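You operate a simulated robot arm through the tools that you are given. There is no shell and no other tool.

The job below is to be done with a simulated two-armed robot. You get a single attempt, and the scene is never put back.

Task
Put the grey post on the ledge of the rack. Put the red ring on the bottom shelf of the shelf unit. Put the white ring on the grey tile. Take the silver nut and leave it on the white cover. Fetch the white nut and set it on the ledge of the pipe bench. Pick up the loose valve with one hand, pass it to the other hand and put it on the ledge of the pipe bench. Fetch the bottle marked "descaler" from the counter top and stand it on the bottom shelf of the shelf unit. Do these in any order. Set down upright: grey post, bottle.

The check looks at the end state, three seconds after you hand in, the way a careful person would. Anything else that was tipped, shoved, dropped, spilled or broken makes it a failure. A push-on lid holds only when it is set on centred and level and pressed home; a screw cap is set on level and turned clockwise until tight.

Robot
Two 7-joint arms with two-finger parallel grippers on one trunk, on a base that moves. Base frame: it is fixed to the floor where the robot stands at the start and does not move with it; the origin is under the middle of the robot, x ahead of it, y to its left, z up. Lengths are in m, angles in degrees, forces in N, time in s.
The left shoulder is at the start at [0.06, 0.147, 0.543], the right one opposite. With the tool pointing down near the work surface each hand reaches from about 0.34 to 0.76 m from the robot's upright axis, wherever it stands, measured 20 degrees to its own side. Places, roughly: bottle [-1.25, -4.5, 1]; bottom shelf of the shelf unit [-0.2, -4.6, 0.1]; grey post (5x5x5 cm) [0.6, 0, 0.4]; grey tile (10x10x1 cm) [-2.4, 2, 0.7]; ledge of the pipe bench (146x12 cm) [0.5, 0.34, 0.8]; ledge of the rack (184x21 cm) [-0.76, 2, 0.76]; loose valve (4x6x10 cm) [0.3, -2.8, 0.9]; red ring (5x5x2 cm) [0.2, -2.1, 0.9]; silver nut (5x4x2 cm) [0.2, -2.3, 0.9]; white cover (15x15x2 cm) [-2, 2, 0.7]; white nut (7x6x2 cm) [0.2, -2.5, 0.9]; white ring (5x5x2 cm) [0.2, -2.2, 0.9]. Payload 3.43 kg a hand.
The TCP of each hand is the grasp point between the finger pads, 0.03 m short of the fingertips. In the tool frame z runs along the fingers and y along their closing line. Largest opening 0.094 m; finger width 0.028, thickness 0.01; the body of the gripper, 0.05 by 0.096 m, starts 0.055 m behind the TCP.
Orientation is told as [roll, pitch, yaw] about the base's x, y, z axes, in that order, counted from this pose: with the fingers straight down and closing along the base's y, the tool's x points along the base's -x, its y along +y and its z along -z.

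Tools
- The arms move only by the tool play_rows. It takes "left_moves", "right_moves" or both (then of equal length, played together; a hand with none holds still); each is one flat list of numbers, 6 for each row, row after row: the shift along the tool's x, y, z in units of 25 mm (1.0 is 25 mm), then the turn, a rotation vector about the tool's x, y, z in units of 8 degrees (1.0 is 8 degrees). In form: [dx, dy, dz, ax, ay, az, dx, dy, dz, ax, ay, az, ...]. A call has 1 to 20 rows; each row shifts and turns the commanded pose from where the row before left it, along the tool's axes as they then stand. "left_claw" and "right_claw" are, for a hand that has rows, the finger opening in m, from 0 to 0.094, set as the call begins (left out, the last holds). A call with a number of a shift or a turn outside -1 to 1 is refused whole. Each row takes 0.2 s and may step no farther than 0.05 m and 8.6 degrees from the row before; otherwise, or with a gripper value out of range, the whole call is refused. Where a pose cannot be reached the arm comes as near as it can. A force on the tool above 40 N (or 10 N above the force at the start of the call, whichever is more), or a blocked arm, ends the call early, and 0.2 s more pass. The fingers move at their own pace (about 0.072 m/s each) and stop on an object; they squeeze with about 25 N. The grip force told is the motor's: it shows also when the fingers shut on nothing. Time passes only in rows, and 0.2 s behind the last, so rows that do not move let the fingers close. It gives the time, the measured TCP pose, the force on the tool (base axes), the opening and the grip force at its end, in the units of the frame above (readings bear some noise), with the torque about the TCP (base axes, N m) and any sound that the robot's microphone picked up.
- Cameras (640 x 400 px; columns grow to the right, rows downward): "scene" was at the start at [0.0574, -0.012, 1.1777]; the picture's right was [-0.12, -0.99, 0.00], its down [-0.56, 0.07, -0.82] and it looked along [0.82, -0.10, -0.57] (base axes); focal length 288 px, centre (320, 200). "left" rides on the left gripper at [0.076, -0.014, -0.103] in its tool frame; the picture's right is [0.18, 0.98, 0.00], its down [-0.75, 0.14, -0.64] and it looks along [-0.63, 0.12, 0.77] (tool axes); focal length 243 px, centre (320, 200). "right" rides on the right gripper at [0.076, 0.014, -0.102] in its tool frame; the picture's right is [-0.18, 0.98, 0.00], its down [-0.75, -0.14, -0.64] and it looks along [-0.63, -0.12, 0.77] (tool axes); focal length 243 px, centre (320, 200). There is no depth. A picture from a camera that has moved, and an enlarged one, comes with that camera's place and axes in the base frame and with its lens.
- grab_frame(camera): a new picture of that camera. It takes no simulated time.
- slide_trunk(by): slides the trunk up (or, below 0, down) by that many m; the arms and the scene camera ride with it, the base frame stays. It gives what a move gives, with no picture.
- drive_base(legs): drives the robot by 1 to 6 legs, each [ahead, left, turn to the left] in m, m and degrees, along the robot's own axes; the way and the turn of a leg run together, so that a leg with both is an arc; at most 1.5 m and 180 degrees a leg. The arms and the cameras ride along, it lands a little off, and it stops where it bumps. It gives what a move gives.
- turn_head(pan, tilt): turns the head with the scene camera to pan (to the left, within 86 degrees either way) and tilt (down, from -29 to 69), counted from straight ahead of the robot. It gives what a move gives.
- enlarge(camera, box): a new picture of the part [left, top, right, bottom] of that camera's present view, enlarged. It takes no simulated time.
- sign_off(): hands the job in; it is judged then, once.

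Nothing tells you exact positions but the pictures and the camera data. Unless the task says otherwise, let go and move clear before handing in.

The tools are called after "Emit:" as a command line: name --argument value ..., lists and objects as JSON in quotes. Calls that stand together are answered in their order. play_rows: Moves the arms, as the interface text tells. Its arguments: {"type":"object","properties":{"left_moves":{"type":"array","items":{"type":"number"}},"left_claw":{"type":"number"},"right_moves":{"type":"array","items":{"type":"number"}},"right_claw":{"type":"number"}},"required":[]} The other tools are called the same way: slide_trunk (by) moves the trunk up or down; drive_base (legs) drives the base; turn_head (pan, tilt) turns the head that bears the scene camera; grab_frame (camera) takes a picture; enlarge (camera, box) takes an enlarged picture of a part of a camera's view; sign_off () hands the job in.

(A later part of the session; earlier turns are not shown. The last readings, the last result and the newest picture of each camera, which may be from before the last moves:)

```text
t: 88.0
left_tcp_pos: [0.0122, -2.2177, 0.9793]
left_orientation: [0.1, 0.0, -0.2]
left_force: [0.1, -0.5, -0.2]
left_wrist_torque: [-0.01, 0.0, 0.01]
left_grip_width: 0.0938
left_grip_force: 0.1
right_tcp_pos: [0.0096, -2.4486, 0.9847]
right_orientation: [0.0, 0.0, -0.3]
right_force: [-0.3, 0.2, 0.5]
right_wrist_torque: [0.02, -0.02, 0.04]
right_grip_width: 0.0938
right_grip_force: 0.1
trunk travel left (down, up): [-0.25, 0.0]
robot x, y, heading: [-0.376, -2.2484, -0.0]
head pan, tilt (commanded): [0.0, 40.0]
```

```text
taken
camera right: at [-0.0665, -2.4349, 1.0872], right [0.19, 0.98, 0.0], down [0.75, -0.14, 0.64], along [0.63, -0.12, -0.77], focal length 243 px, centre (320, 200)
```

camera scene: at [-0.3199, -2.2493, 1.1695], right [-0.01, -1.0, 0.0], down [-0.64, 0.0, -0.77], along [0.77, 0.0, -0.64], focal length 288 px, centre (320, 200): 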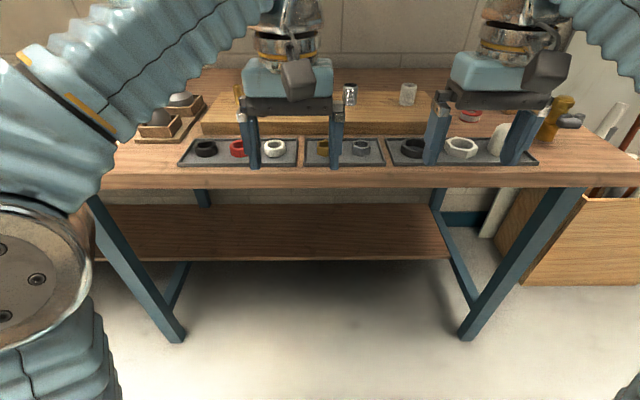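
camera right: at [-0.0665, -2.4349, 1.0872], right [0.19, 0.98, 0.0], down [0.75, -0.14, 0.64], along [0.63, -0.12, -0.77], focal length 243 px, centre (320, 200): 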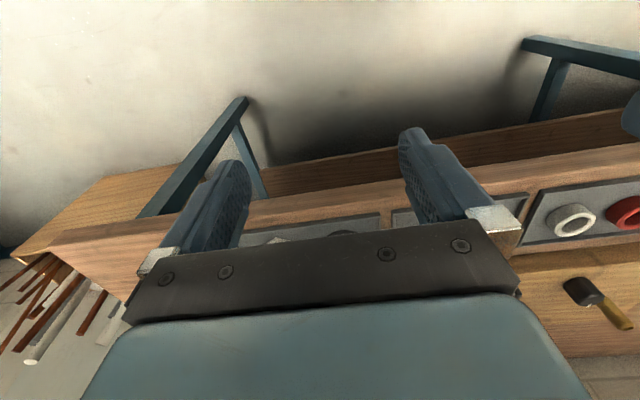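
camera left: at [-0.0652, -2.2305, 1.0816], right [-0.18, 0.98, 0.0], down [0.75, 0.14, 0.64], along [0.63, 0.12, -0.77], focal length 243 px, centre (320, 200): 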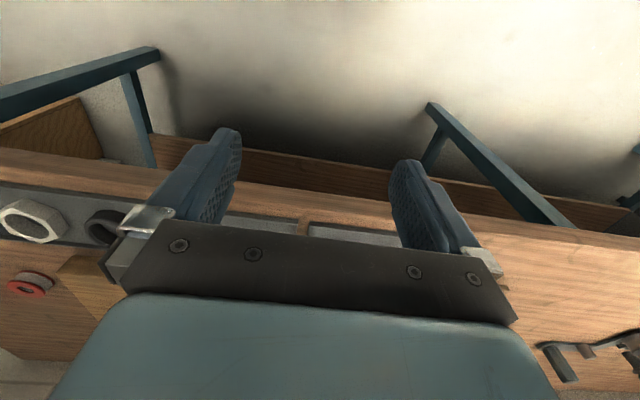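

Triangulation puts the red ring near (0.196, -2.083, 0.875), the white ring at y≈-2.158, the silver nut at (0.204, -2.331) and the white nut at (0.197, -2.535). I'm moving the left hand above the red ring.

Emit:
play_rows --left_moves '[-0.92, 0.675, 0, 0, 0, 0, -0.92, 0.675, 0, 0, 0, 0, -0.92, 0.675, 0, 0, 0, 0, -0.92, 0.675, 0, 0, 0, 0, -0.92, 0.675, 0, 0, 0, 0, -0.92, 0.675, 0, 0, 0, 0, -0.92, 0.675, 0, 0, 0, 0, -0.92, 0.675, 0, 0, 0, 0]' --left_claw 0.066

Emit:
grab_frame --camera "left"

Emit:
grab_frame --camera "scene"

```text
t: 89.8
left_tcp_pos: [0.0654, -2.1765, 0.9783]
left_orientation: [-0.1, -0.2, -0.2]
left_force: [-0.4, 1.0, -0.4]
left_wrist_torque: [0.02, 0.0, 0.0]
left_grip_width: 0.0659
left_grip_force: 0.0
left hand out of reach, approached as far as the arm can: row 3, 4, 5, 6, 7, 8
right_tcp_pos: [0.0099, -2.4482, 0.9856]
right_orientation: [0.0, 0.2, -0.2]
right_force: [-0.1, 0.3, 0.3]
right_wrist_torque: [0.01, 0.0, 0.0]
right_grip_width: 0.0941
right_grip_force: 0.0
trunk travel left (down, up): [-0.25, 0.0]
robot x, y, heading: [-0.3763, -2.247, -0.0]
head pan, tilt (commanded): [0.0, 40.0]
```

```text
taken
camera left: at [-0.0121, -2.1914, 1.0807], right [-0.18, 0.98, 0.0], down [0.75, 0.14, 0.64], along [0.63, 0.11, -0.76], focal length 243 px, centre (320, 200)
```

left: 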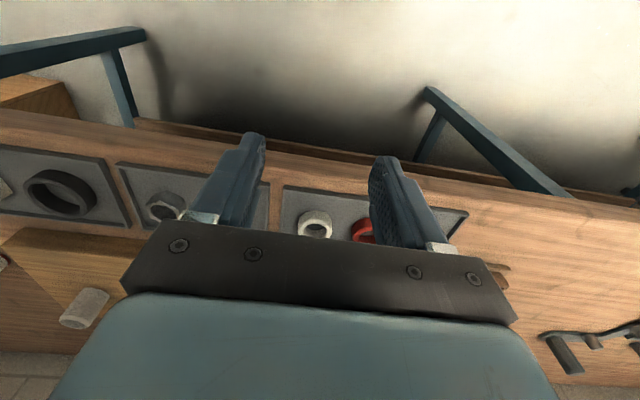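

```text
taken
camera scene: at [-0.3199, -2.2492, 1.1695], right [0.0, -1.0, 0.0], down [-0.64, 0.0, -0.77], along [0.77, 0.0, -0.64], focal length 288 px, centre (320, 200)
```

scene: 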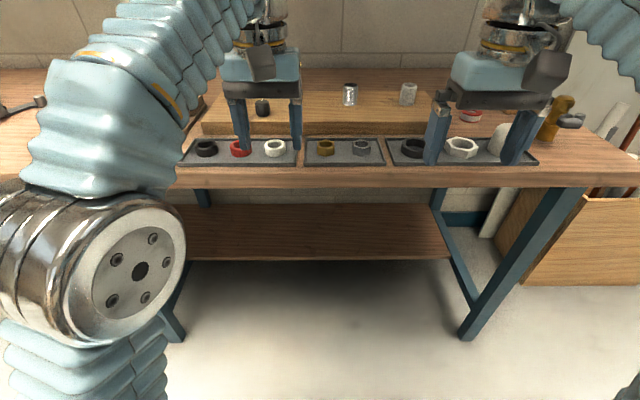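

At this height the left arm's reach ends early. The bench front edge is at x≈0.09, so I'll bring the base 11 cm closer.

Emit:
drive_base --legs '[[0.11, 0.0, 0]]'

Emit:
grab_frame --camera "left"

```text
t: 91.0
left_tcp_pos: [0.176, -2.1768, 0.9785]
left_orientation: [-0.1, -0.2, -0.2]
left_force: [0.9, -0.1, 0.4]
left_wrist_torque: [-0.02, -0.01, 0.0]
left_grip_width: 0.0661
left_grip_force: 0.1
right_tcp_pos: [0.1208, -2.4497, 0.9855]
right_orientation: [0.0, -0.1, -0.2]
right_force: [0.7, 0.4, -1.0]
right_wrist_torque: [0.04, -0.04, 0.0]
right_grip_width: 0.0939
right_grip_force: 0.0
trunk travel left (down, up): [-0.25, 0.0]
robot x, y, heading: [-0.2658, -2.2472, -0.4]
head pan, tilt (commanded): [0.0, 40.0]
```

```text
taken
camera left: at [0.0979, -2.1919, 1.0808], right [-0.18, 0.98, 0.0], down [0.75, 0.14, 0.64], along [0.63, 0.11, -0.76], focal length 243 px, centre (320, 200)
```

left: 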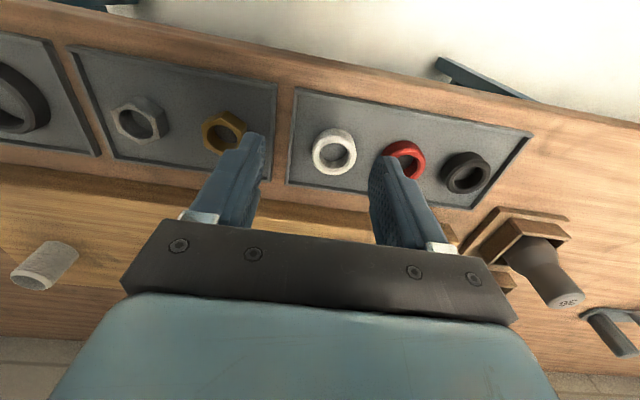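

Clear view now: white, red and black rings from left to right. I'm moving over the red ring and lowering partway.

Emit:
play_rows --left_moves '[-0.23, 0.89, 0.385, 0, 0, 0, -0.23, 0.89, 0.385, 0, 0, 0, -0.23, 0.89, 0.385, 0, 0, 0, -0.23, 0.89, 0.385, 0, 0, 0]'

Emit:
grab_frame --camera "left"

```text
t: 92.0
left_tcp_pos: [0.2001, -2.0878, 0.9404]
left_orientation: [-0.1, -0.2, -0.3]
left_force: [-0.8, -0.2, -0.7]
left_wrist_torque: [0.02, -0.03, 0.0]
left_grip_width: 0.0658
left_grip_force: 0.0
right_tcp_pos: [0.1195, -2.4496, 0.9859]
right_orientation: [0.0, 0.0, -0.3]
right_force: [0.6, -1.4, -0.9]
right_wrist_torque: [0.01, 0.03, -0.02]
right_grip_width: 0.094
right_grip_force: 0.0
trunk travel left (down, up): [-0.25, 0.0]
robot x, y, heading: [-0.2673, -2.2454, -0.2]
head pan, tilt (commanded): [0.0, 40.0]
```

```text
taken
camera left: at [0.1225, -2.1029, 1.0423], right [-0.18, 0.98, 0.0], down [0.75, 0.14, 0.64], along [0.63, 0.11, -0.76], focal length 243 px, centre (320, 200)
```

left: 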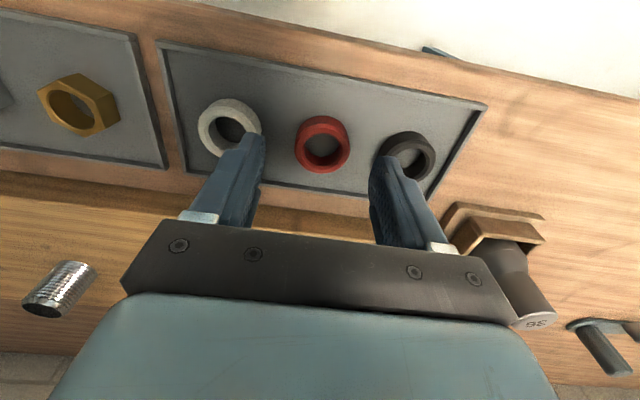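

The red ring is centred between the fingers, with neighbours about 6.7 cm either side. I'll narrow the opening to 56 mm and go down in steps.

Emit:
play_rows --left_moves '[-0.12, 0.01, 0, 0, 0, 0, -0.12, 0.01, 0.3, 0, 0, 0, 0, 0, 0.5, 0, 0, 0, 0, 0, 0.5, 0, 0, 0]' --left_claw 0.056

Emit:
grab_frame --camera "left"

```text
t: 93.0
left_tcp_pos: [0.2043, -2.0879, 0.9072]
left_orientation: [-0.1, -0.3, -0.1]
left_force: [-0.6, 0.4, 0.7]
left_wrist_torque: [0.0, 0.02, 0.02]
left_grip_width: 0.0559
left_grip_force: 0.0
right_tcp_pos: [0.1202, -2.4491, 0.9856]
right_orientation: [0.0, 0.0, -0.2]
right_force: [-1.2, -0.3, 0.6]
right_wrist_torque: [0.0, -0.01, 0.02]
right_grip_width: 0.0938
right_grip_force: 0.0
trunk travel left (down, up): [-0.25, 0.0]
robot x, y, heading: [-0.2597, -2.2501, -0.2]
head pan, tilt (commanded): [0.0, 40.0]
```

```text
taken
camera left: at [0.1271, -2.1021, 1.0101], right [-0.18, 0.98, 0.0], down [0.75, 0.14, 0.64], along [0.63, 0.12, -0.76], focal length 243 px, centre (320, 200)
```

left: 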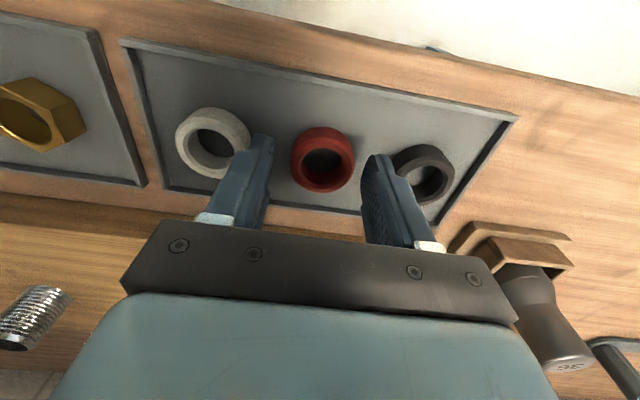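

Emit:
play_rows --left_moves '[0, 0.06, 0.12, 0, 0, 0, 0, 0, 0.12, 0, 0, 0, 0, 0, 0.1, 0, 0, 0]'

Emit:
grab_frame --camera "left"

```text
t: 93.8
left_tcp_pos: [0.2052, -2.086, 0.8988]
left_orientation: [0.0, -0.2, -0.1]
left_force: [0.4, 0.0, 0.2]
left_wrist_torque: [-0.01, -0.01, -0.01]
left_grip_width: 0.056
left_grip_force: 0.0
right_tcp_pos: [0.1199, -2.4495, 0.9857]
right_orientation: [0.0, 0.0, -0.2]
right_force: [1.0, 0.1, -0.1]
right_wrist_torque: [-0.01, 0.01, -0.01]
right_grip_width: 0.0941
right_grip_force: 0.1
trunk travel left (down, up): [-0.25, 0.0]
robot x, y, heading: [-0.2649, -2.2447, -0.0]
head pan, tilt (commanded): [0.0, 40.0]
```

```text
taken
camera left: at [0.128, -2.1005, 1.0013], right [-0.18, 0.98, 0.0], down [0.75, 0.14, 0.64], along [0.63, 0.11, -0.76], focal length 243 px, centre (320, 200)
```

left: 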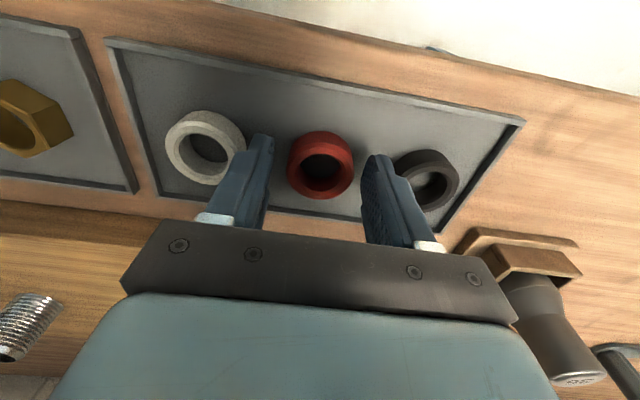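

Emit:
play_rows --left_moves '[0, 0, 0, 0, 0, 0, 0, 0, 0, 0, 0, 0, 0, 0, 0, 0, 0, 0]' --left_claw 0.02

Emit:
grab_frame --camera "left"

```text
t: 94.6
left_tcp_pos: [0.2054, -2.0862, 0.8982]
left_orientation: [-0.2, -0.2, -0.1]
left_force: [0.0, -0.4, 0.7]
left_wrist_torque: [0.04, -0.03, 0.01]
left_grip_width: 0.0432
left_grip_force: 25.0
right_tcp_pos: [0.12, -2.4482, 0.9858]
right_orientation: [0.0, -0.1, -0.4]
right_force: [0.4, 0.3, 0.5]
right_wrist_torque: [-0.02, 0.0, -0.02]
right_grip_width: 0.0942
right_grip_force: 0.0
trunk travel left (down, up): [-0.25, 0.0]
robot x, y, heading: [-0.2628, -2.2491, -0.2]
head pan, tilt (commanded): [0.0, 40.0]
```

```text
taken
camera left: at [0.1279, -2.1005, 1.0014], right [-0.18, 0.98, 0.0], down [0.75, 0.14, 0.64], along [0.63, 0.11, -0.76], focal length 243 px, centre (320, 200)
```

left: 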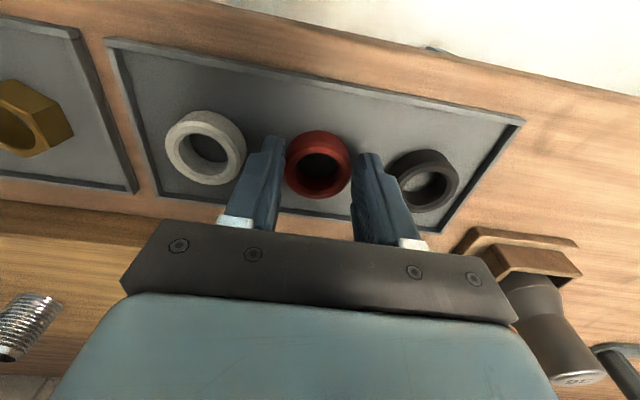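

The ring is gripped at 43 mm, so I'm lifting it.

Emit:
play_rows --left_moves '[0, 0, -0.4, 0, 0, 0, 0, 0, -0.7, 0, 0, 0, 0, 0, -0.7, 0, 0, 0, 0, 0, -0.7, 0, 0, 0]'

Emit:
grab_frame --camera "left"

Emit:
grab_frame --camera "right"

Emit:
grab_frame --camera "scene"

```text
t: 95.6
left_tcp_pos: [0.2032, -2.0867, 0.9594]
left_orientation: [0.0, -0.1, -0.2]
left_force: [-0.6, 0.3, -0.1]
left_wrist_torque: [-0.02, -0.03, -0.01]
left_grip_width: 0.0433
left_grip_force: 25.4
right_tcp_pos: [0.1205, -2.4478, 0.985]
right_orientation: [0.0, 0.0, -0.2]
right_force: [0.4, 0.5, 0.6]
right_wrist_torque: [0.0, 0.0, 0.0]
right_grip_width: 0.0937
right_grip_force: 0.1
trunk travel left (down, up): [-0.25, 0.0]
robot x, y, heading: [-0.2648, -2.2502, -0.1]
head pan, tilt (commanded): [0.0, 40.0]
```

```text
taken
camera left: at [0.1264, -2.1012, 1.0618], right [-0.18, 0.98, 0.0], down [0.75, 0.14, 0.64], along [0.63, 0.12, -0.77], focal length 243 px, centre (320, 200)
```

left: 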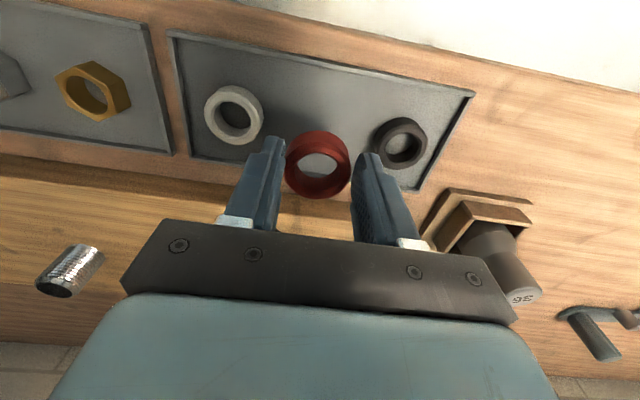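

```text
taken
camera right: at [0.0437, -2.4353, 1.0871], right [0.19, 0.98, 0.0], down [0.75, -0.14, 0.64], along [0.63, -0.12, -0.77], focal length 243 px, centre (320, 200)
```

right: 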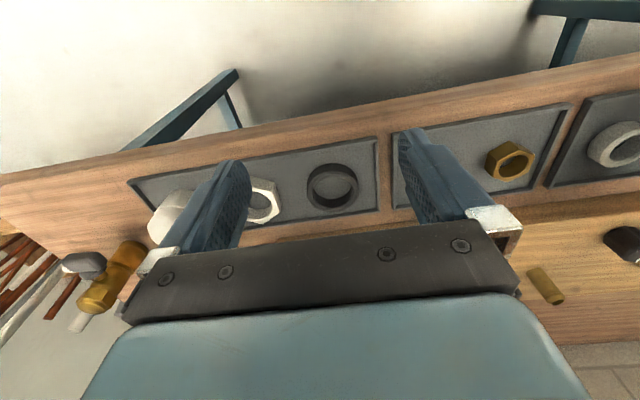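

```text
taken
camera scene: at [-0.2098, -2.2497, 1.1695], right [0.0, -1.0, 0.0], down [-0.64, 0.0, -0.77], along [0.77, 0.0, -0.64], focal length 288 px, centre (320, 200)
```

scene: 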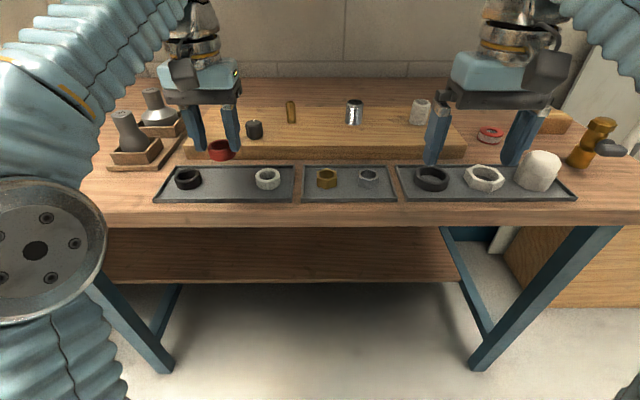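

The red ring is in the left hand. Next I'll back off and drive down the aisle to face the counter and shelf unit on the far wall.

Emit:
drive_base --legs '[[-0.33, 0, 0], [0, -1.2, 0], [0, 0, -90]]'

Emit:
turn_head --pan -10 --tilt 20

Emit:
grab_frame --camera "scene"

```text
t: 107.1
left_tcp_pos: [-0.4634, -3.8574, 0.9599]
left_orientation: [-0.1, -0.2, -92.3]
left_force: [0.4, 0.5, 0.8]
left_wrist_torque: [-0.01, 0.01, 0.0]
left_grip_width: 0.0432
left_grip_force: 24.9
right_tcp_pos: [-0.8225, -3.7615, 0.9852]
right_orientation: [0.0, 0.0, -92.2]
right_force: [0.4, 0.9, -0.3]
right_wrist_torque: [0.02, -0.02, 0.01]
right_grip_width: 0.094
right_grip_force: 0.1
trunk travel left (down, up): [-0.25, 0.0]
robot x, y, heading: [-0.6098, -3.3838, -92.1]
head pan, tilt (commanded): [0.0, 40.0]
```

```text
t: 107.9
left_tcp_pos: [-0.4634, -3.8564, 0.9592]
left_orientation: [-0.1, -0.1, -92.2]
left_force: [-0.3, -0.6, -0.9]
left_wrist_torque: [0.0, 0.0, -0.01]
left_grip_width: 0.0434
left_grip_force: 25.3
right_tcp_pos: [-0.8229, -3.7606, 0.985]
right_orientation: [-0.1, 0.0, -92.2]
right_force: [-1.0, -1.1, 0.3]
right_wrist_torque: [0.02, -0.01, -0.03]
right_grip_width: 0.0939
right_grip_force: 0.0
trunk travel left (down, up): [-0.25, 0.0]
robot x, y, heading: [-0.6132, -3.3878, -92.2]
head pan, tilt (commanded): [-10.0, 20.0]
```

```text
taken
camera scene: at [-0.628, -3.4466, 1.2008], right [-0.98, 0.21, 0.0], down [0.07, 0.34, -0.94], along [-0.2, -0.92, -0.34], focal length 288 px, centre (320, 200)
```

scene: 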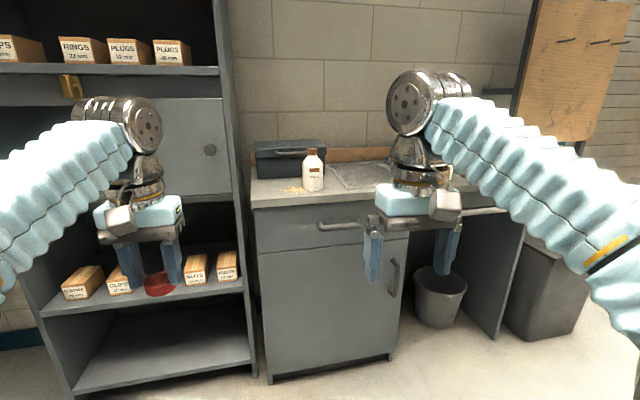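

The shelf unit's bottom shelf is empty and in view on the left. A labelled bottle stands on the counter. I'll zoom in to read its label.

Emit:
enlarge --camera "scene" --box '[250, 130, 400, 224]'

Emit:
turn_head --pan -45 --tilt 15

Emit:
grab_frame --camera "scene"

```text
4.26 times, centred on (325, 177) of scene
camera zoom: at [-0.628, -3.4466, 1.2008], right [-0.98, 0.21, 0.0], down [0.07, 0.34, -0.94], along [-0.2, -0.92, -0.34], focal length 1227 px, centre (299, 298)
```

zoom: 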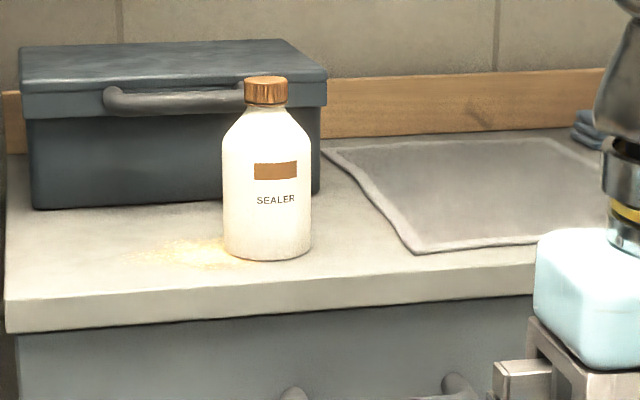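

```text
t: 108.9
left_tcp_pos: [-0.4644, -3.8583, 0.9579]
left_orientation: [0.0, -0.2, -92.2]
left_force: [-0.2, 0.0, 0.2]
left_wrist_torque: [0.01, -0.01, 0.0]
left_grip_width: 0.0433
left_grip_force: 25.0
right_tcp_pos: [-0.8228, -3.7617, 0.985]
right_orientation: [-0.1, 0.0, -92.2]
right_force: [0.5, -0.5, 0.2]
right_wrist_torque: [0.03, -0.01, 0.0]
right_grip_width: 0.0941
right_grip_force: 0.3
trunk travel left (down, up): [-0.25, 0.0]
robot x, y, heading: [-0.6115, -3.3866, -92.3]
head pan, tilt (commanded): [-45.0, 15.0]
```

```text
taken
camera scene: at [-0.6768, -3.4191, 1.209], right [-0.68, 0.73, 0.0], down [0.19, 0.18, -0.97], along [-0.71, -0.66, -0.26], focal length 288 px, centre (320, 200)
```

scene: 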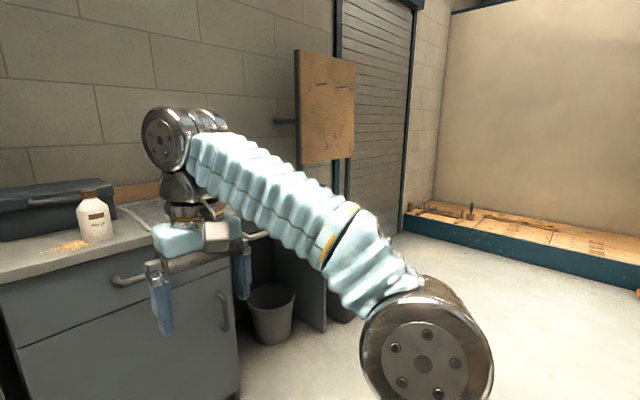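

That one is marked SEALER, so it's not the one I want. The descaler should be further right, so I'll strafe right to see it.

Emit:
drive_base --legs '[[0, -0.5, 2.0]]'

Emit:
turn_head --pan 0 --tilt 22

Emit:
grab_frame --camera "scene"

```text
t: 111.9
left_tcp_pos: [-0.964, -3.8401, 0.9594]
left_orientation: [-0.2, -0.3, -90.3]
left_force: [-0.5, -0.2, -1.2]
left_wrist_torque: [0.01, 0.0, -0.03]
left_grip_width: 0.0434
left_grip_force: 24.6
right_tcp_pos: [-1.3247, -3.7575, 0.9857]
right_orientation: [0.0, -0.1, -90.3]
right_force: [0.7, 0.5, 0.4]
right_wrist_torque: [0.0, 0.01, 0.01]
right_grip_width: 0.094
right_grip_force: 0.2
trunk travel left (down, up): [-0.25, 0.0]
robot x, y, heading: [-1.124, -3.3751, -90.4]
head pan, tilt (commanded): [-45.0, 15.0]
```

```text
t: 113.0
left_tcp_pos: [-0.9635, -3.8421, 0.9593]
left_orientation: [-0.2, -0.2, -90.2]
left_force: [0.1, 0.3, -0.4]
left_wrist_torque: [0.03, 0.02, -0.01]
left_grip_width: 0.0436
left_grip_force: 24.9
right_tcp_pos: [-1.3265, -3.7583, 0.9855]
right_orientation: [0.0, 0.0, -90.3]
right_force: [-0.4, -1.0, 0.0]
right_wrist_torque: [0.02, -0.01, 0.01]
right_grip_width: 0.094
right_grip_force: 0.1
trunk travel left (down, up): [-0.25, 0.0]
robot x, y, heading: [-1.1231, -3.3741, -90.2]
head pan, tilt (commanded): [0.0, 22.0]
```

```text
taken
camera scene: at [-1.1254, -3.4371, 1.1977], right [-1.0, 0.01, 0.0], down [0.0, 0.37, -0.93], along [-0.01, -0.93, -0.37], focal length 288 px, centre (320, 200)
```

scene: 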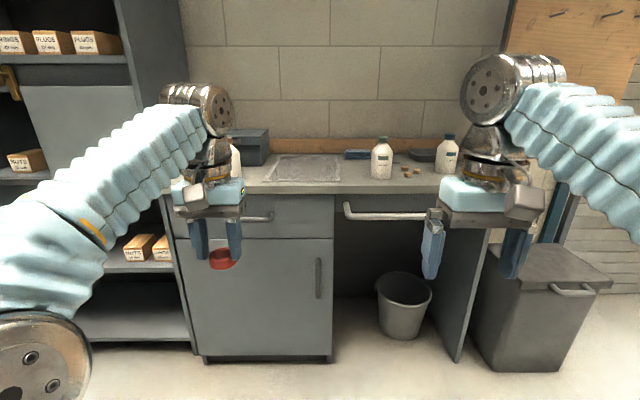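

Emit:
enlarge --camera "scene" --box '[340, 120, 480, 208]'

```text
4.55 times, centred on (410, 164) of scene
camera zoom: at [-1.1254, -3.4371, 1.1977], right [-1.0, 0.01, 0.0], down [0.0, 0.37, -0.93], along [-0.01, -0.93, -0.37], focal length 1310 px, centre (-89, 364)
```

zoom: 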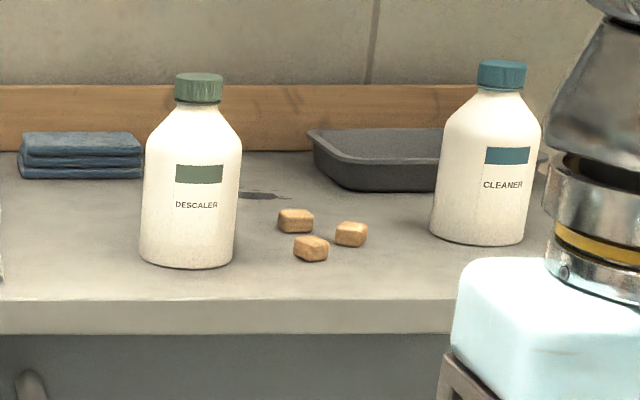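

The bottle on the left of this pair is marked DESCALER; the other is CLEANER. I'll tilt the right hand 35° below horizontal for a side grasp and pull the left hand back a little before approaching.

Emit:
play_rows --right_moves '[0, 0, 0, 0, -0.875, 0, 0, 0, 0, 0, -0.875, 0, 0, 0, 0, 0, -0.875, 0, 0, 0, 0, 0, -0.875, 0, 0, 0, 0, 0, -0.875, 0, 0, 0, 0, 0, -0.875, 0, 0, 0, 0, 0, -0.875, 0]' --right_claw 0.094 --left_moves '[0.5, 0, 0, 0, 0, 0, 0.5, 0, 0, 0, 0, 0, 0.5, 0, 0, 0, 0, 0, 0.5, 0, 0, 0, 0, 0, 0.5, 0, 0, 0, 0, 0, 0.5, 0, 0, 0, 0, 0, 0, 0, 0, 0, 0, 0]'

Emit:
drive_base --legs '[[0.35, -0.02, 0]]'

Emit:
grab_frame --camera "scene"

Emit:
grab_frame --camera "right"

```text
t: 114.6
left_tcp_pos: [-0.9644, -3.7652, 0.9597]
left_orientation: [-0.1, -0.2, -90.3]
left_force: [0.0, 1.3, 0.1]
left_wrist_torque: [0.04, 0.0, 0.02]
left_grip_width: 0.0434
left_grip_force: 25.0
right_tcp_pos: [-1.3267, -3.7576, 0.9856]
right_orientation: [0.0, -49.1, -90.3]
right_force: [-0.3, 0.5, -0.9]
right_wrist_torque: [0.0, 0.02, 0.03]
right_grip_width: 0.0939
right_grip_force: 0.1
trunk travel left (down, up): [-0.25, 0.0]
robot x, y, heading: [-1.1244, -3.3733, -90.4]
head pan, tilt (commanded): [0.0, 22.0]
```

```text
t: 116.9
left_tcp_pos: [-0.9871, -4.1198, 0.9603]
left_orientation: [-0.1, -0.2, -90.4]
left_force: [-0.7, 0.0, -0.2]
left_wrist_torque: [0.03, 0.01, -0.02]
left_grip_width: 0.0435
left_grip_force: 24.9
right_tcp_pos: [-1.3494, -4.1117, 0.986]
right_orientation: [-0.1, -49.0, -90.5]
right_force: [0.5, 0.8, -0.1]
right_wrist_torque: [0.03, 0.02, 0.02]
right_grip_width: 0.0939
right_grip_force: 0.1
trunk travel left (down, up): [-0.25, 0.0]
robot x, y, heading: [-1.1472, -3.7268, -90.3]
head pan, tilt (commanded): [0.0, 22.0]
```

```text
taken
camera scene: at [-1.148, -3.7898, 1.1977], right [-1.0, 0.01, 0.0], down [0.0, 0.37, -0.93], along [-0.01, -0.93, -0.37], focal length 288 px, centre (320, 200)
```

scene: 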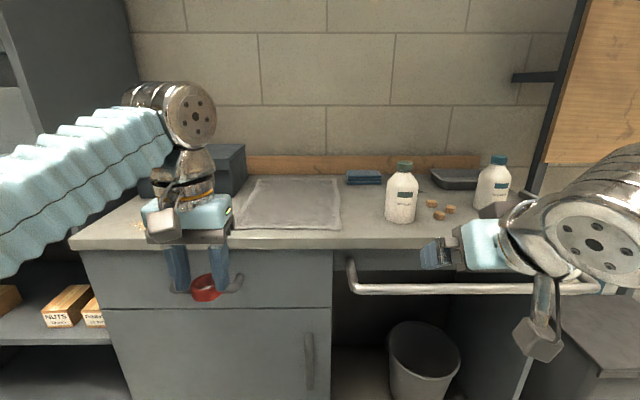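

```text
taken
camera right: at [-1.3347, -3.984, 0.9947], right [0.98, -0.13, 0.14], down [-0.14, -0.01, 0.99], along [-0.13, -0.99, -0.03], focal length 243 px, centre (320, 200)
```

right: 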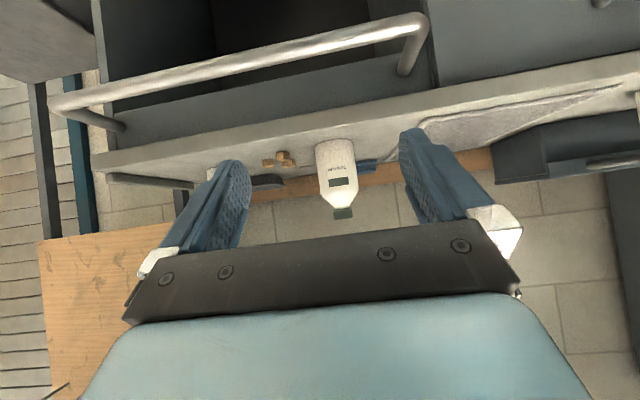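

The descaler is lined up with the right hand at x≈-1.350. I'll set the tilt to 35° below horizontal, lower to mid-bottle height and close in.

Emit:
play_rows --right_moves '[0, 0, 0, 0, -0.75, 0, 0.5, 0, 0.35, 0, 0, 0, 0.5, 0, 0.35, 0, 0, 0]'

Emit:
drive_base --legs '[[0.09, 0, 0]]'

Emit:
grab_frame --camera "right"

Emit:
grab_frame --camera "scene"

```text
t: 117.7
left_tcp_pos: [-0.9868, -4.1179, 0.9604]
left_orientation: [-0.1, -0.2, -90.5]
left_force: [-0.6, -0.9, -0.1]
left_wrist_torque: [0.01, 0.01, 0.02]
left_grip_width: 0.0434
left_grip_force: 24.6
right_tcp_pos: [-1.3479, -4.1116, 0.9552]
right_orientation: [0.0, -55.0, -90.5]
right_force: [0.1, 0.2, -0.8]
right_wrist_torque: [-0.01, -0.01, -0.02]
right_grip_width: 0.0939
right_grip_force: 0.1
trunk travel left (down, up): [-0.25, 0.0]
robot x, y, heading: [-1.1491, -3.7254, -90.1]
head pan, tilt (commanded): [0.0, 22.0]
```

```text
t: 118.8
left_tcp_pos: [-0.9871, -4.2101, 0.96]
left_orientation: [0.0, -0.2, -90.5]
left_force: [-0.4, 0.1, 0.4]
left_wrist_torque: [-0.04, 0.02, 0.02]
left_grip_width: 0.0432
left_grip_force: 24.3
right_tcp_pos: [-1.35, -4.1985, 0.9543]
right_orientation: [0.0, -55.1, -90.6]
right_force: [0.2, 1.4, -0.4]
right_wrist_torque: [-0.01, -0.01, -0.01]
right_grip_width: 0.0941
right_grip_force: 0.2
trunk travel left (down, up): [-0.25, 0.0]
robot x, y, heading: [-1.1484, -3.8145, -90.5]
head pan, tilt (commanded): [0.0, 22.0]
```

```text
taken
camera right: at [-1.3353, -4.0735, 0.9502], right [0.98, -0.11, 0.15], down [-0.14, 0.1, 0.99], along [-0.13, -0.99, 0.08], focal length 243 px, centre (320, 200)
```

right: 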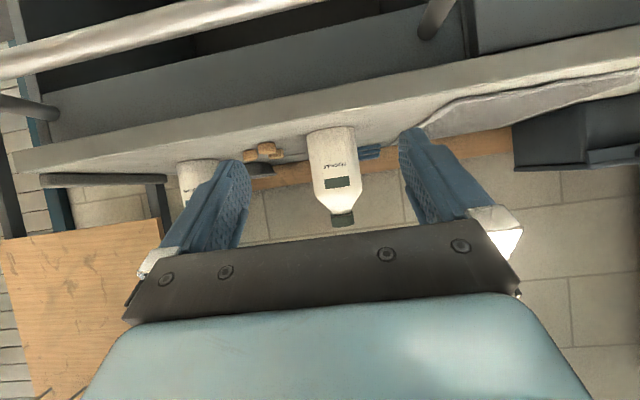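

```text
taken
camera scene: at [-1.1489, -3.88, 1.1977], right [-1.0, 0.01, 0.0], down [0.0, 0.37, -0.93], along [-0.01, -0.93, -0.37], focal length 288 px, centre (320, 200)
```

scene: 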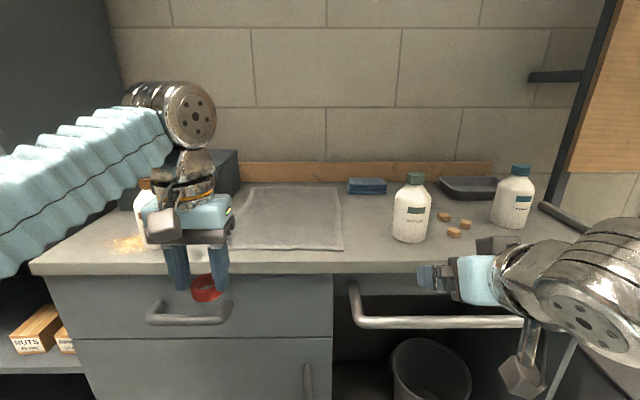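

The descaler is at about (-1.353, -4.46) and its base is at z≈0.885. I'm moving the right hand forward horizontally, stopping short of the bottle to check.

Emit:
play_rows --right_moves '[-0.589, 0, 0.84, 0, 0, 0, -0.589, 0, 0.84, 0, 0, 0, -0.589, 0, 0.84, 0, 0, 0, -0.589, 0, 0.84, 0, 0, 0, -0.589, 0, 0.84, 0, 0, 0, -0.589, 0, 0.84, 0, 0, 0]'

Emit:
grab_frame --camera "right"

Emit:
grab_frame --camera "scene"

```text
t: 120.2
left_tcp_pos: [-0.99, -4.2106, 0.9595]
left_orientation: [-0.1, -0.1, -90.5]
left_force: [-0.2, 0.2, 1.0]
left_wrist_torque: [0.0, -0.01, 0.01]
left_grip_width: 0.0433
left_grip_force: 24.9
right_tcp_pos: [-1.3518, -4.3542, 0.9561]
right_orientation: [0.1, -55.1, -90.5]
right_force: [-0.3, 0.3, 1.3]
right_wrist_torque: [-0.01, -0.02, 0.0]
right_grip_width: 0.094
right_grip_force: 0.1
trunk travel left (down, up): [-0.25, 0.0]
robot x, y, heading: [-1.1491, -3.817, -90.4]
head pan, tilt (commanded): [0.0, 22.0]
```

```text
taken
camera right: at [-1.3366, -4.228, 0.9509], right [0.98, -0.12, 0.15], down [-0.14, 0.1, 0.99], along [-0.13, -0.99, 0.08], focal length 243 px, centre (320, 200)
```

right: 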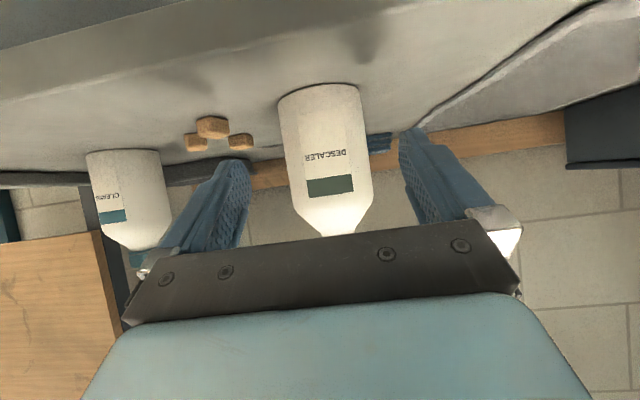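

```text
taken
camera scene: at [-1.1489, -3.8801, 1.1977], right [-1.0, 0.01, 0.0], down [0.0, 0.37, -0.93], along [-0.01, -0.93, -0.37], focal length 288 px, centre (320, 200)
```

scene: 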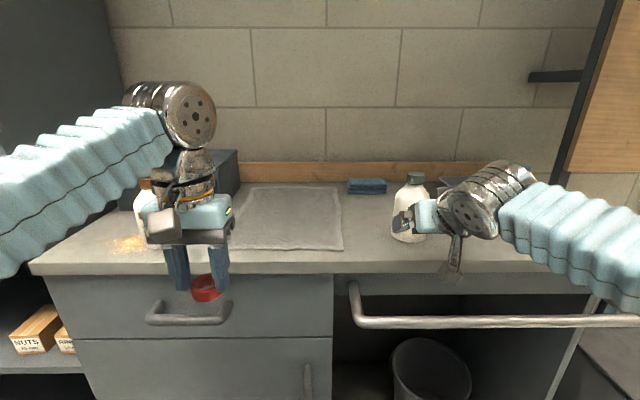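

Emit:
play_rows --right_moves '[-0.44, 0.01, 0.629, 0, 0, 0, -0.44, 0.01, 0.629, 0, 0, 0, -0.44, 0, 0.629, 0, 0, 0, -0.44, 0, 0.629, 0, 0, 0, -0.44, 0, 0.629, 0, 0, 0]'

Emit:
grab_frame --camera "right"

Emit:
enlarge --camera "scene" --box '[340, 140, 540, 265]'

```text
t: 121.4
left_tcp_pos: [-0.9889, -4.2101, 0.9602]
left_orientation: [-0.2, -0.2, -90.5]
left_force: [-0.2, -0.1, -0.4]
left_wrist_torque: [-0.01, -0.03, 0.01]
left_grip_width: 0.0434
left_grip_force: 24.9
right_tcp_pos: [-1.3522, -4.4513, 0.9539]
right_orientation: [0.0, -55.0, -90.6]
right_force: [-0.1, -0.7, -0.4]
right_wrist_torque: [-0.01, -0.03, 0.0]
right_grip_width: 0.094
right_grip_force: 0.1
trunk travel left (down, up): [-0.25, 0.0]
robot x, y, heading: [-1.1473, -3.8126, -90.4]
head pan, tilt (commanded): [0.0, 22.0]
```

```text
taken
camera right: at [-1.3377, -4.3245, 0.9494], right [0.98, -0.12, 0.15], down [-0.14, 0.1, 0.99], along [-0.13, -0.99, 0.08], focal length 243 px, centre (320, 200)
```

right: 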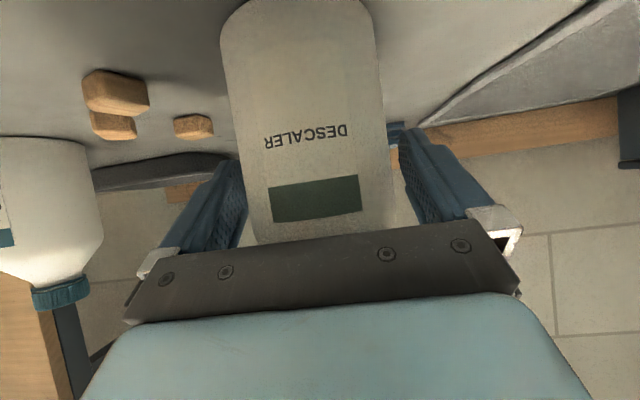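

```text
3.20 times, centred on (440, 202) of scene
camera zoom: at [-1.1489, -3.8802, 1.1977], right [-1.0, 0.01, 0.0], down [0.0, 0.37, -0.93], along [-0.01, -0.93, -0.37], focal length 922 px, centre (-64, 192)
```

zoom: 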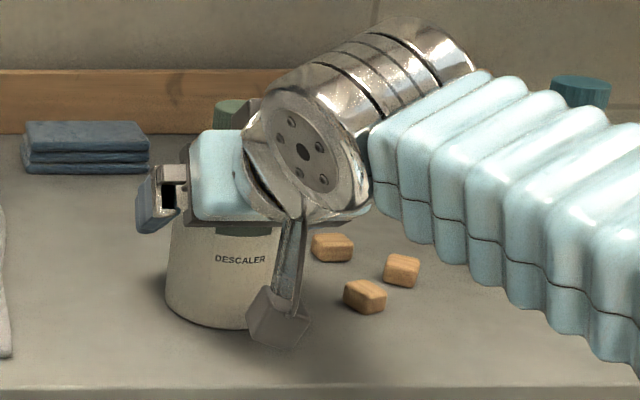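

The bottle sits squarely between the fingers, so I'm closing the grip.

Emit:
play_rows --right_moves '[0, 0, 0, 0, 0, 0, 0, 0, 0, 0, 0, 0, 0, 0, 0, 0, 0, 0, 0, 0, 0, 0, 0, 0]' --right_claw 0.05

Emit:
grab_frame --camera "right"

```text
t: 122.4
left_tcp_pos: [-0.9876, -4.2091, 0.9601]
left_orientation: [-0.1, -0.1, -90.5]
left_force: [-0.4, 0.5, 0.1]
left_wrist_torque: [0.04, -0.02, 0.0]
left_grip_width: 0.0433
left_grip_force: 24.5
right_tcp_pos: [-1.3525, -4.45, 0.9542]
right_orientation: [0.0, -55.0, -90.5]
right_force: [-1.0, -2.4, 1.4]
right_wrist_torque: [-0.06, 0.15, 0.03]
right_grip_width: 0.0765
right_grip_force: 24.6
trunk travel left (down, up): [-0.25, 0.0]
robot x, y, heading: [-1.1502, -3.8123, -90.4]
head pan, tilt (commanded): [0.0, 22.0]
```

```text
taken
camera right: at [-1.3378, -4.3244, 0.9494], right [0.98, -0.11, 0.15], down [-0.14, 0.1, 0.99], along [-0.13, -0.99, 0.08], focal length 243 px, centre (320, 200)
```

right: 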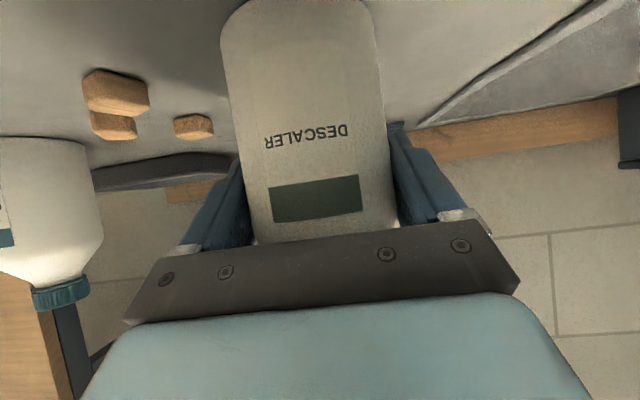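

Emit:
play_rows --right_moves '[-0.2, 0, -0.14, 0, 0, 0, -0.2, 0, -0.14, 0, 0, 0, -0.3, 0, -0.21, 0, 0, 0, -0.4, 0, -0.28, 0, 0, 0]'

Emit:
grab_frame --camera "right"

Emit:
enlarge --camera "scene" --box '[340, 120, 540, 265]'

```text
t: 123.4
left_tcp_pos: [-0.988, -4.2099, 0.96]
left_orientation: [-0.1, -0.3, -90.6]
left_force: [-0.8, 0.5, -0.2]
left_wrist_torque: [-0.01, 0.02, -0.02]
left_grip_width: 0.0433
left_grip_force: 25.2
right_tcp_pos: [-1.3513, -4.4519, 0.9875]
right_orientation: [0.0, -55.0, -90.5]
right_force: [0.2, 0.5, -4.5]
right_wrist_torque: [0.0, -0.02, 0.02]
right_grip_width: 0.0763
right_grip_force: 25.3
trunk travel left (down, up): [-0.25, 0.0]
robot x, y, heading: [-1.1492, -3.8132, -90.6]
head pan, tilt (commanded): [0.0, 22.0]
```

```text
taken
camera right: at [-1.337, -4.3249, 0.9827], right [0.98, -0.11, 0.15], down [-0.14, 0.09, 0.99], along [-0.13, -0.99, 0.08], focal length 243 px, centre (320, 200)
```

right: 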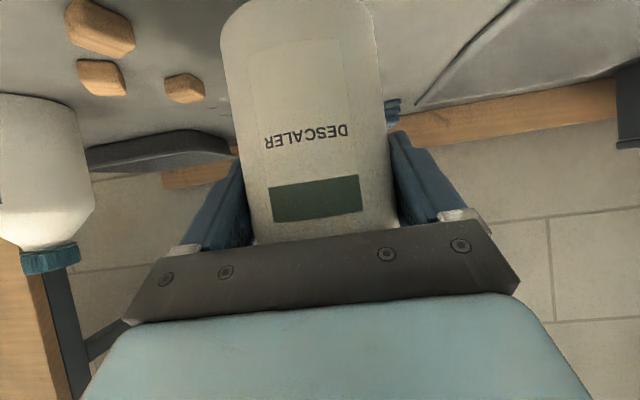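

```text
2.76 times, centred on (440, 192) of scene
camera zoom: at [-1.149, -3.8806, 1.1976], right [-1.0, 0.01, 0.0], down [0.0, 0.38, -0.93], along [-0.01, -0.93, -0.38], focal length 795 px, centre (-11, 221)
```

zoom: 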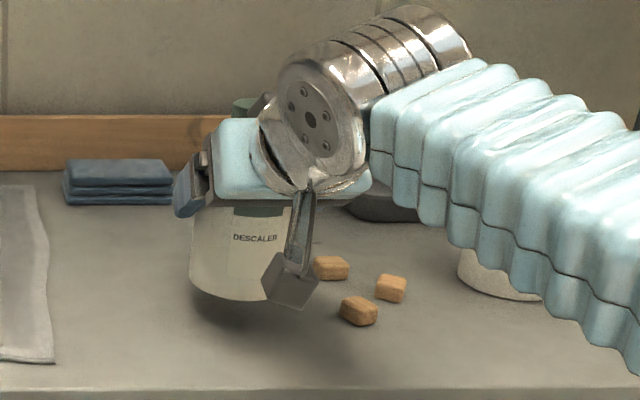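

The descaler is held firmly (about 4.5 N in weight). I'll lift a bit more, back away from the counter and strafe left to the shelf unit.

Emit:
play_rows --right_moves '[-0.49, 0, -0.34, 0, 0, 0, -0.49, 0, -0.34, 0, 0, 0]'

Emit:
drive_base --legs '[[-0.42, 0, 0.4], [0, 0.95, 0]]'

Emit:
turn_head --pan 0 --tilt 35

Emit:
grab_frame --camera "scene"

Emit:
grab_frame --camera "right"

```text
t: 124.0
left_tcp_pos: [-0.9891, -4.2093, 0.9597]
left_orientation: [-0.1, -0.2, -90.6]
left_force: [-0.8, 0.5, 0.2]
left_wrist_torque: [0.0, 0.0, -0.01]
left_grip_width: 0.0435
left_grip_force: 24.6
right_tcp_pos: [-1.3531, -4.4496, 1.02]
right_orientation: [0.0, -55.0, -90.5]
right_force: [-0.1, -0.1, -4.0]
right_wrist_torque: [-0.01, 0.02, -0.02]
right_grip_width: 0.0766
right_grip_force: 25.2
trunk travel left (down, up): [-0.25, 0.0]
robot x, y, heading: [-1.1502, -3.8128, -90.6]
head pan, tilt (commanded): [0.0, 22.0]
```

```text
t: 131.2
left_tcp_pos: [-0.0107, -3.7858, 0.9596]
left_orientation: [-0.1, -0.2, -89.9]
left_force: [0.8, -0.5, 0.1]
left_wrist_torque: [0.01, 0.01, -0.01]
left_grip_width: 0.0433
left_grip_force: 25.3
right_tcp_pos: [-0.372, -4.0306, 1.0189]
right_orientation: [-0.1, -54.9, -89.9]
right_force: [-0.1, 0.2, -3.3]
right_wrist_torque: [-0.02, -0.02, 0.01]
right_grip_width: 0.0765
right_grip_force: 25.0
trunk travel left (down, up): [-0.25, 0.0]
robot x, y, heading: [-0.176, -3.3955, -89.9]
head pan, tilt (commanded): [0.0, 22.0]
```

```text
t: 132.0
left_tcp_pos: [-0.0104, -3.7847, 0.9603]
left_orientation: [-0.1, -0.1, -90.0]
left_force: [0.6, 0.1, 0.8]
left_wrist_torque: [-0.02, -0.02, -0.01]
left_grip_width: 0.0435
left_grip_force: 24.6
right_tcp_pos: [-0.3722, -4.0295, 1.0179]
right_orientation: [0.0, -55.0, -89.9]
right_force: [0.7, 0.4, -4.4]
right_wrist_torque: [-0.04, 0.02, -0.01]
right_grip_width: 0.0762
right_grip_force: 25.1
trunk travel left (down, up): [-0.25, 0.0]
robot x, y, heading: [-0.176, -3.3949, -90.2]
head pan, tilt (commanded): [0.0, 35.0]
```

```text
taken
camera scene: at [-0.1744, -3.4534, 1.1771], right [-1.0, 0.0, 0.0], down [0.0, 0.57, -0.82], along [0.0, -0.82, -0.57], focal length 288 px, centre (320, 200)
```

scene: 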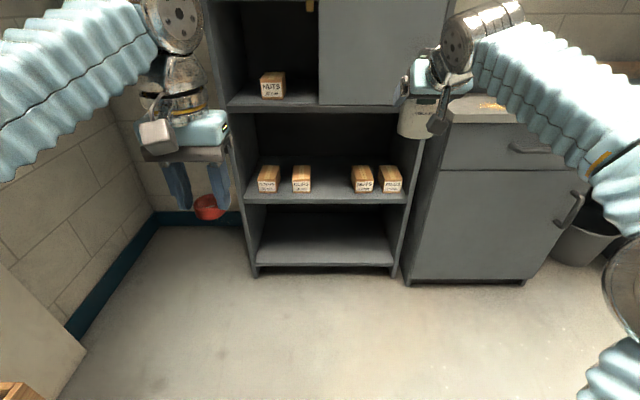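

```text
taken
camera right: at [-0.3579, -3.9034, 1.0147], right [0.98, -0.1, 0.15], down [-0.14, 0.09, 0.99], along [-0.12, -0.99, 0.08], focal length 243 px, centre (320, 200)
```

right: 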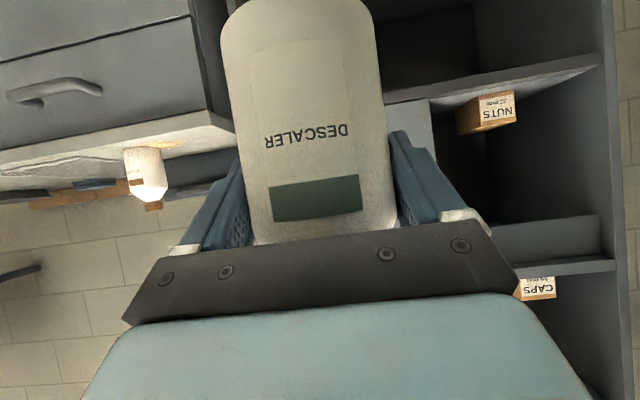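

The bottom shelf (z≈0.1, front edge y≈-4.44, x from -0.53 to 0.13) is empty. I'll lower the trunk fully, then bring the right hand with the bottle down in front of the shelf.

Emit:
slide_trunk --by -0.25

Emit:
play_rows --right_moves '[0.95, 0, 0.666, 0, 0, 0, 0.95, 0, 0.666, 0, 0, 0, 0.95, 0, 0.666, 0, 0, 0, 0.95, 0, 0.666, 0, 0, 0, 0.95, 0, 0.666, 0, 0, 0, 0.95, 0, 0.666, 0, 0, 0, 0.95, 0, 0.666, 0, 0, 0, 0.95, 0, 0.666, 0, 0, 0, 0.95, 0, 0.666, 0, 0, 0, 0.95, 0, 0.666, 0, 0, 0]'

Emit:
grab_frame --camera "scene"

Emit:
grab_frame --camera "right"

```text
t: 134.6
left_tcp_pos: [-0.0113, -3.784, 0.7098]
left_orientation: [-0.2, -0.2, -89.9]
left_force: [0.0, -0.2, 0.5]
left_wrist_torque: [-0.02, 0.01, -0.03]
left_grip_width: 0.0435
left_grip_force: 25.0
right_tcp_pos: [-0.372, -4.031, 0.7699]
right_orientation: [0.0, -54.9, -89.9]
right_force: [-0.1, 0.2, -4.5]
right_wrist_torque: [0.03, -0.03, -0.03]
right_grip_width: 0.0766
right_grip_force: 25.1
trunk travel left (down, up): [0.0, 0.25]
robot x, y, heading: [-0.1756, -3.3923, -90.1]
head pan, tilt (commanded): [0.0, 35.0]
```

```text
t: 136.8
left_tcp_pos: [-0.0101, -3.7844, 0.7099]
left_orientation: [-0.1, -0.2, -89.9]
left_force: [-0.3, -0.1, -0.1]
left_wrist_torque: [0.02, -0.01, -0.01]
left_grip_width: 0.0432
left_grip_force: 24.8
right_tcp_pos: [-0.3718, -4.0293, 0.4764]
right_orientation: [0.1, -55.0, -89.9]
right_force: [0.6, 0.4, -4.7]
right_wrist_torque: [0.04, 0.03, -0.02]
right_grip_width: 0.0765
right_grip_force: 25.0
trunk travel left (down, up): [0.0, 0.25]
robot x, y, heading: [-0.17, -3.3947, -90.1]
head pan, tilt (commanded): [0.0, 35.0]
```

```text
taken
camera scene: at [-0.1743, -3.4531, 0.9271], right [-1.0, 0.0, 0.0], down [0.0, 0.57, -0.82], along [0.0, -0.82, -0.57], focal length 288 px, centre (320, 200)
```

scene: 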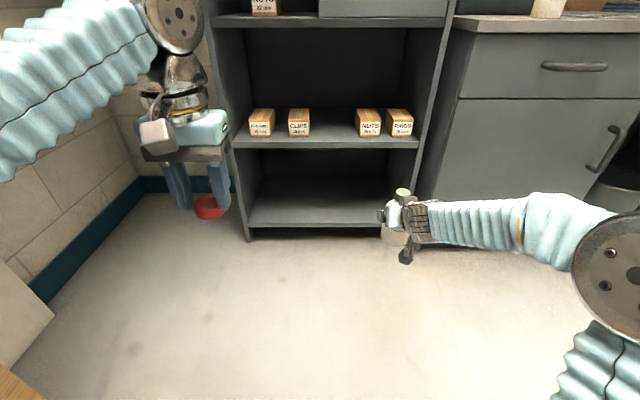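

```text
taken
camera right: at [-0.3586, -3.9021, 0.4719], right [0.98, -0.1, 0.15], down [-0.14, 0.09, 0.99], along [-0.11, -0.99, 0.08], focal length 243 px, centre (320, 200)
```

right: 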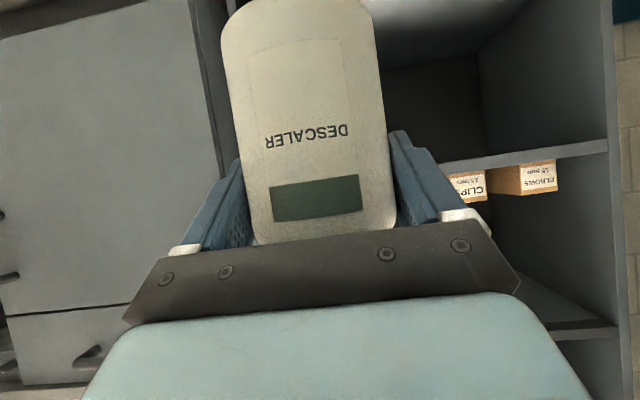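

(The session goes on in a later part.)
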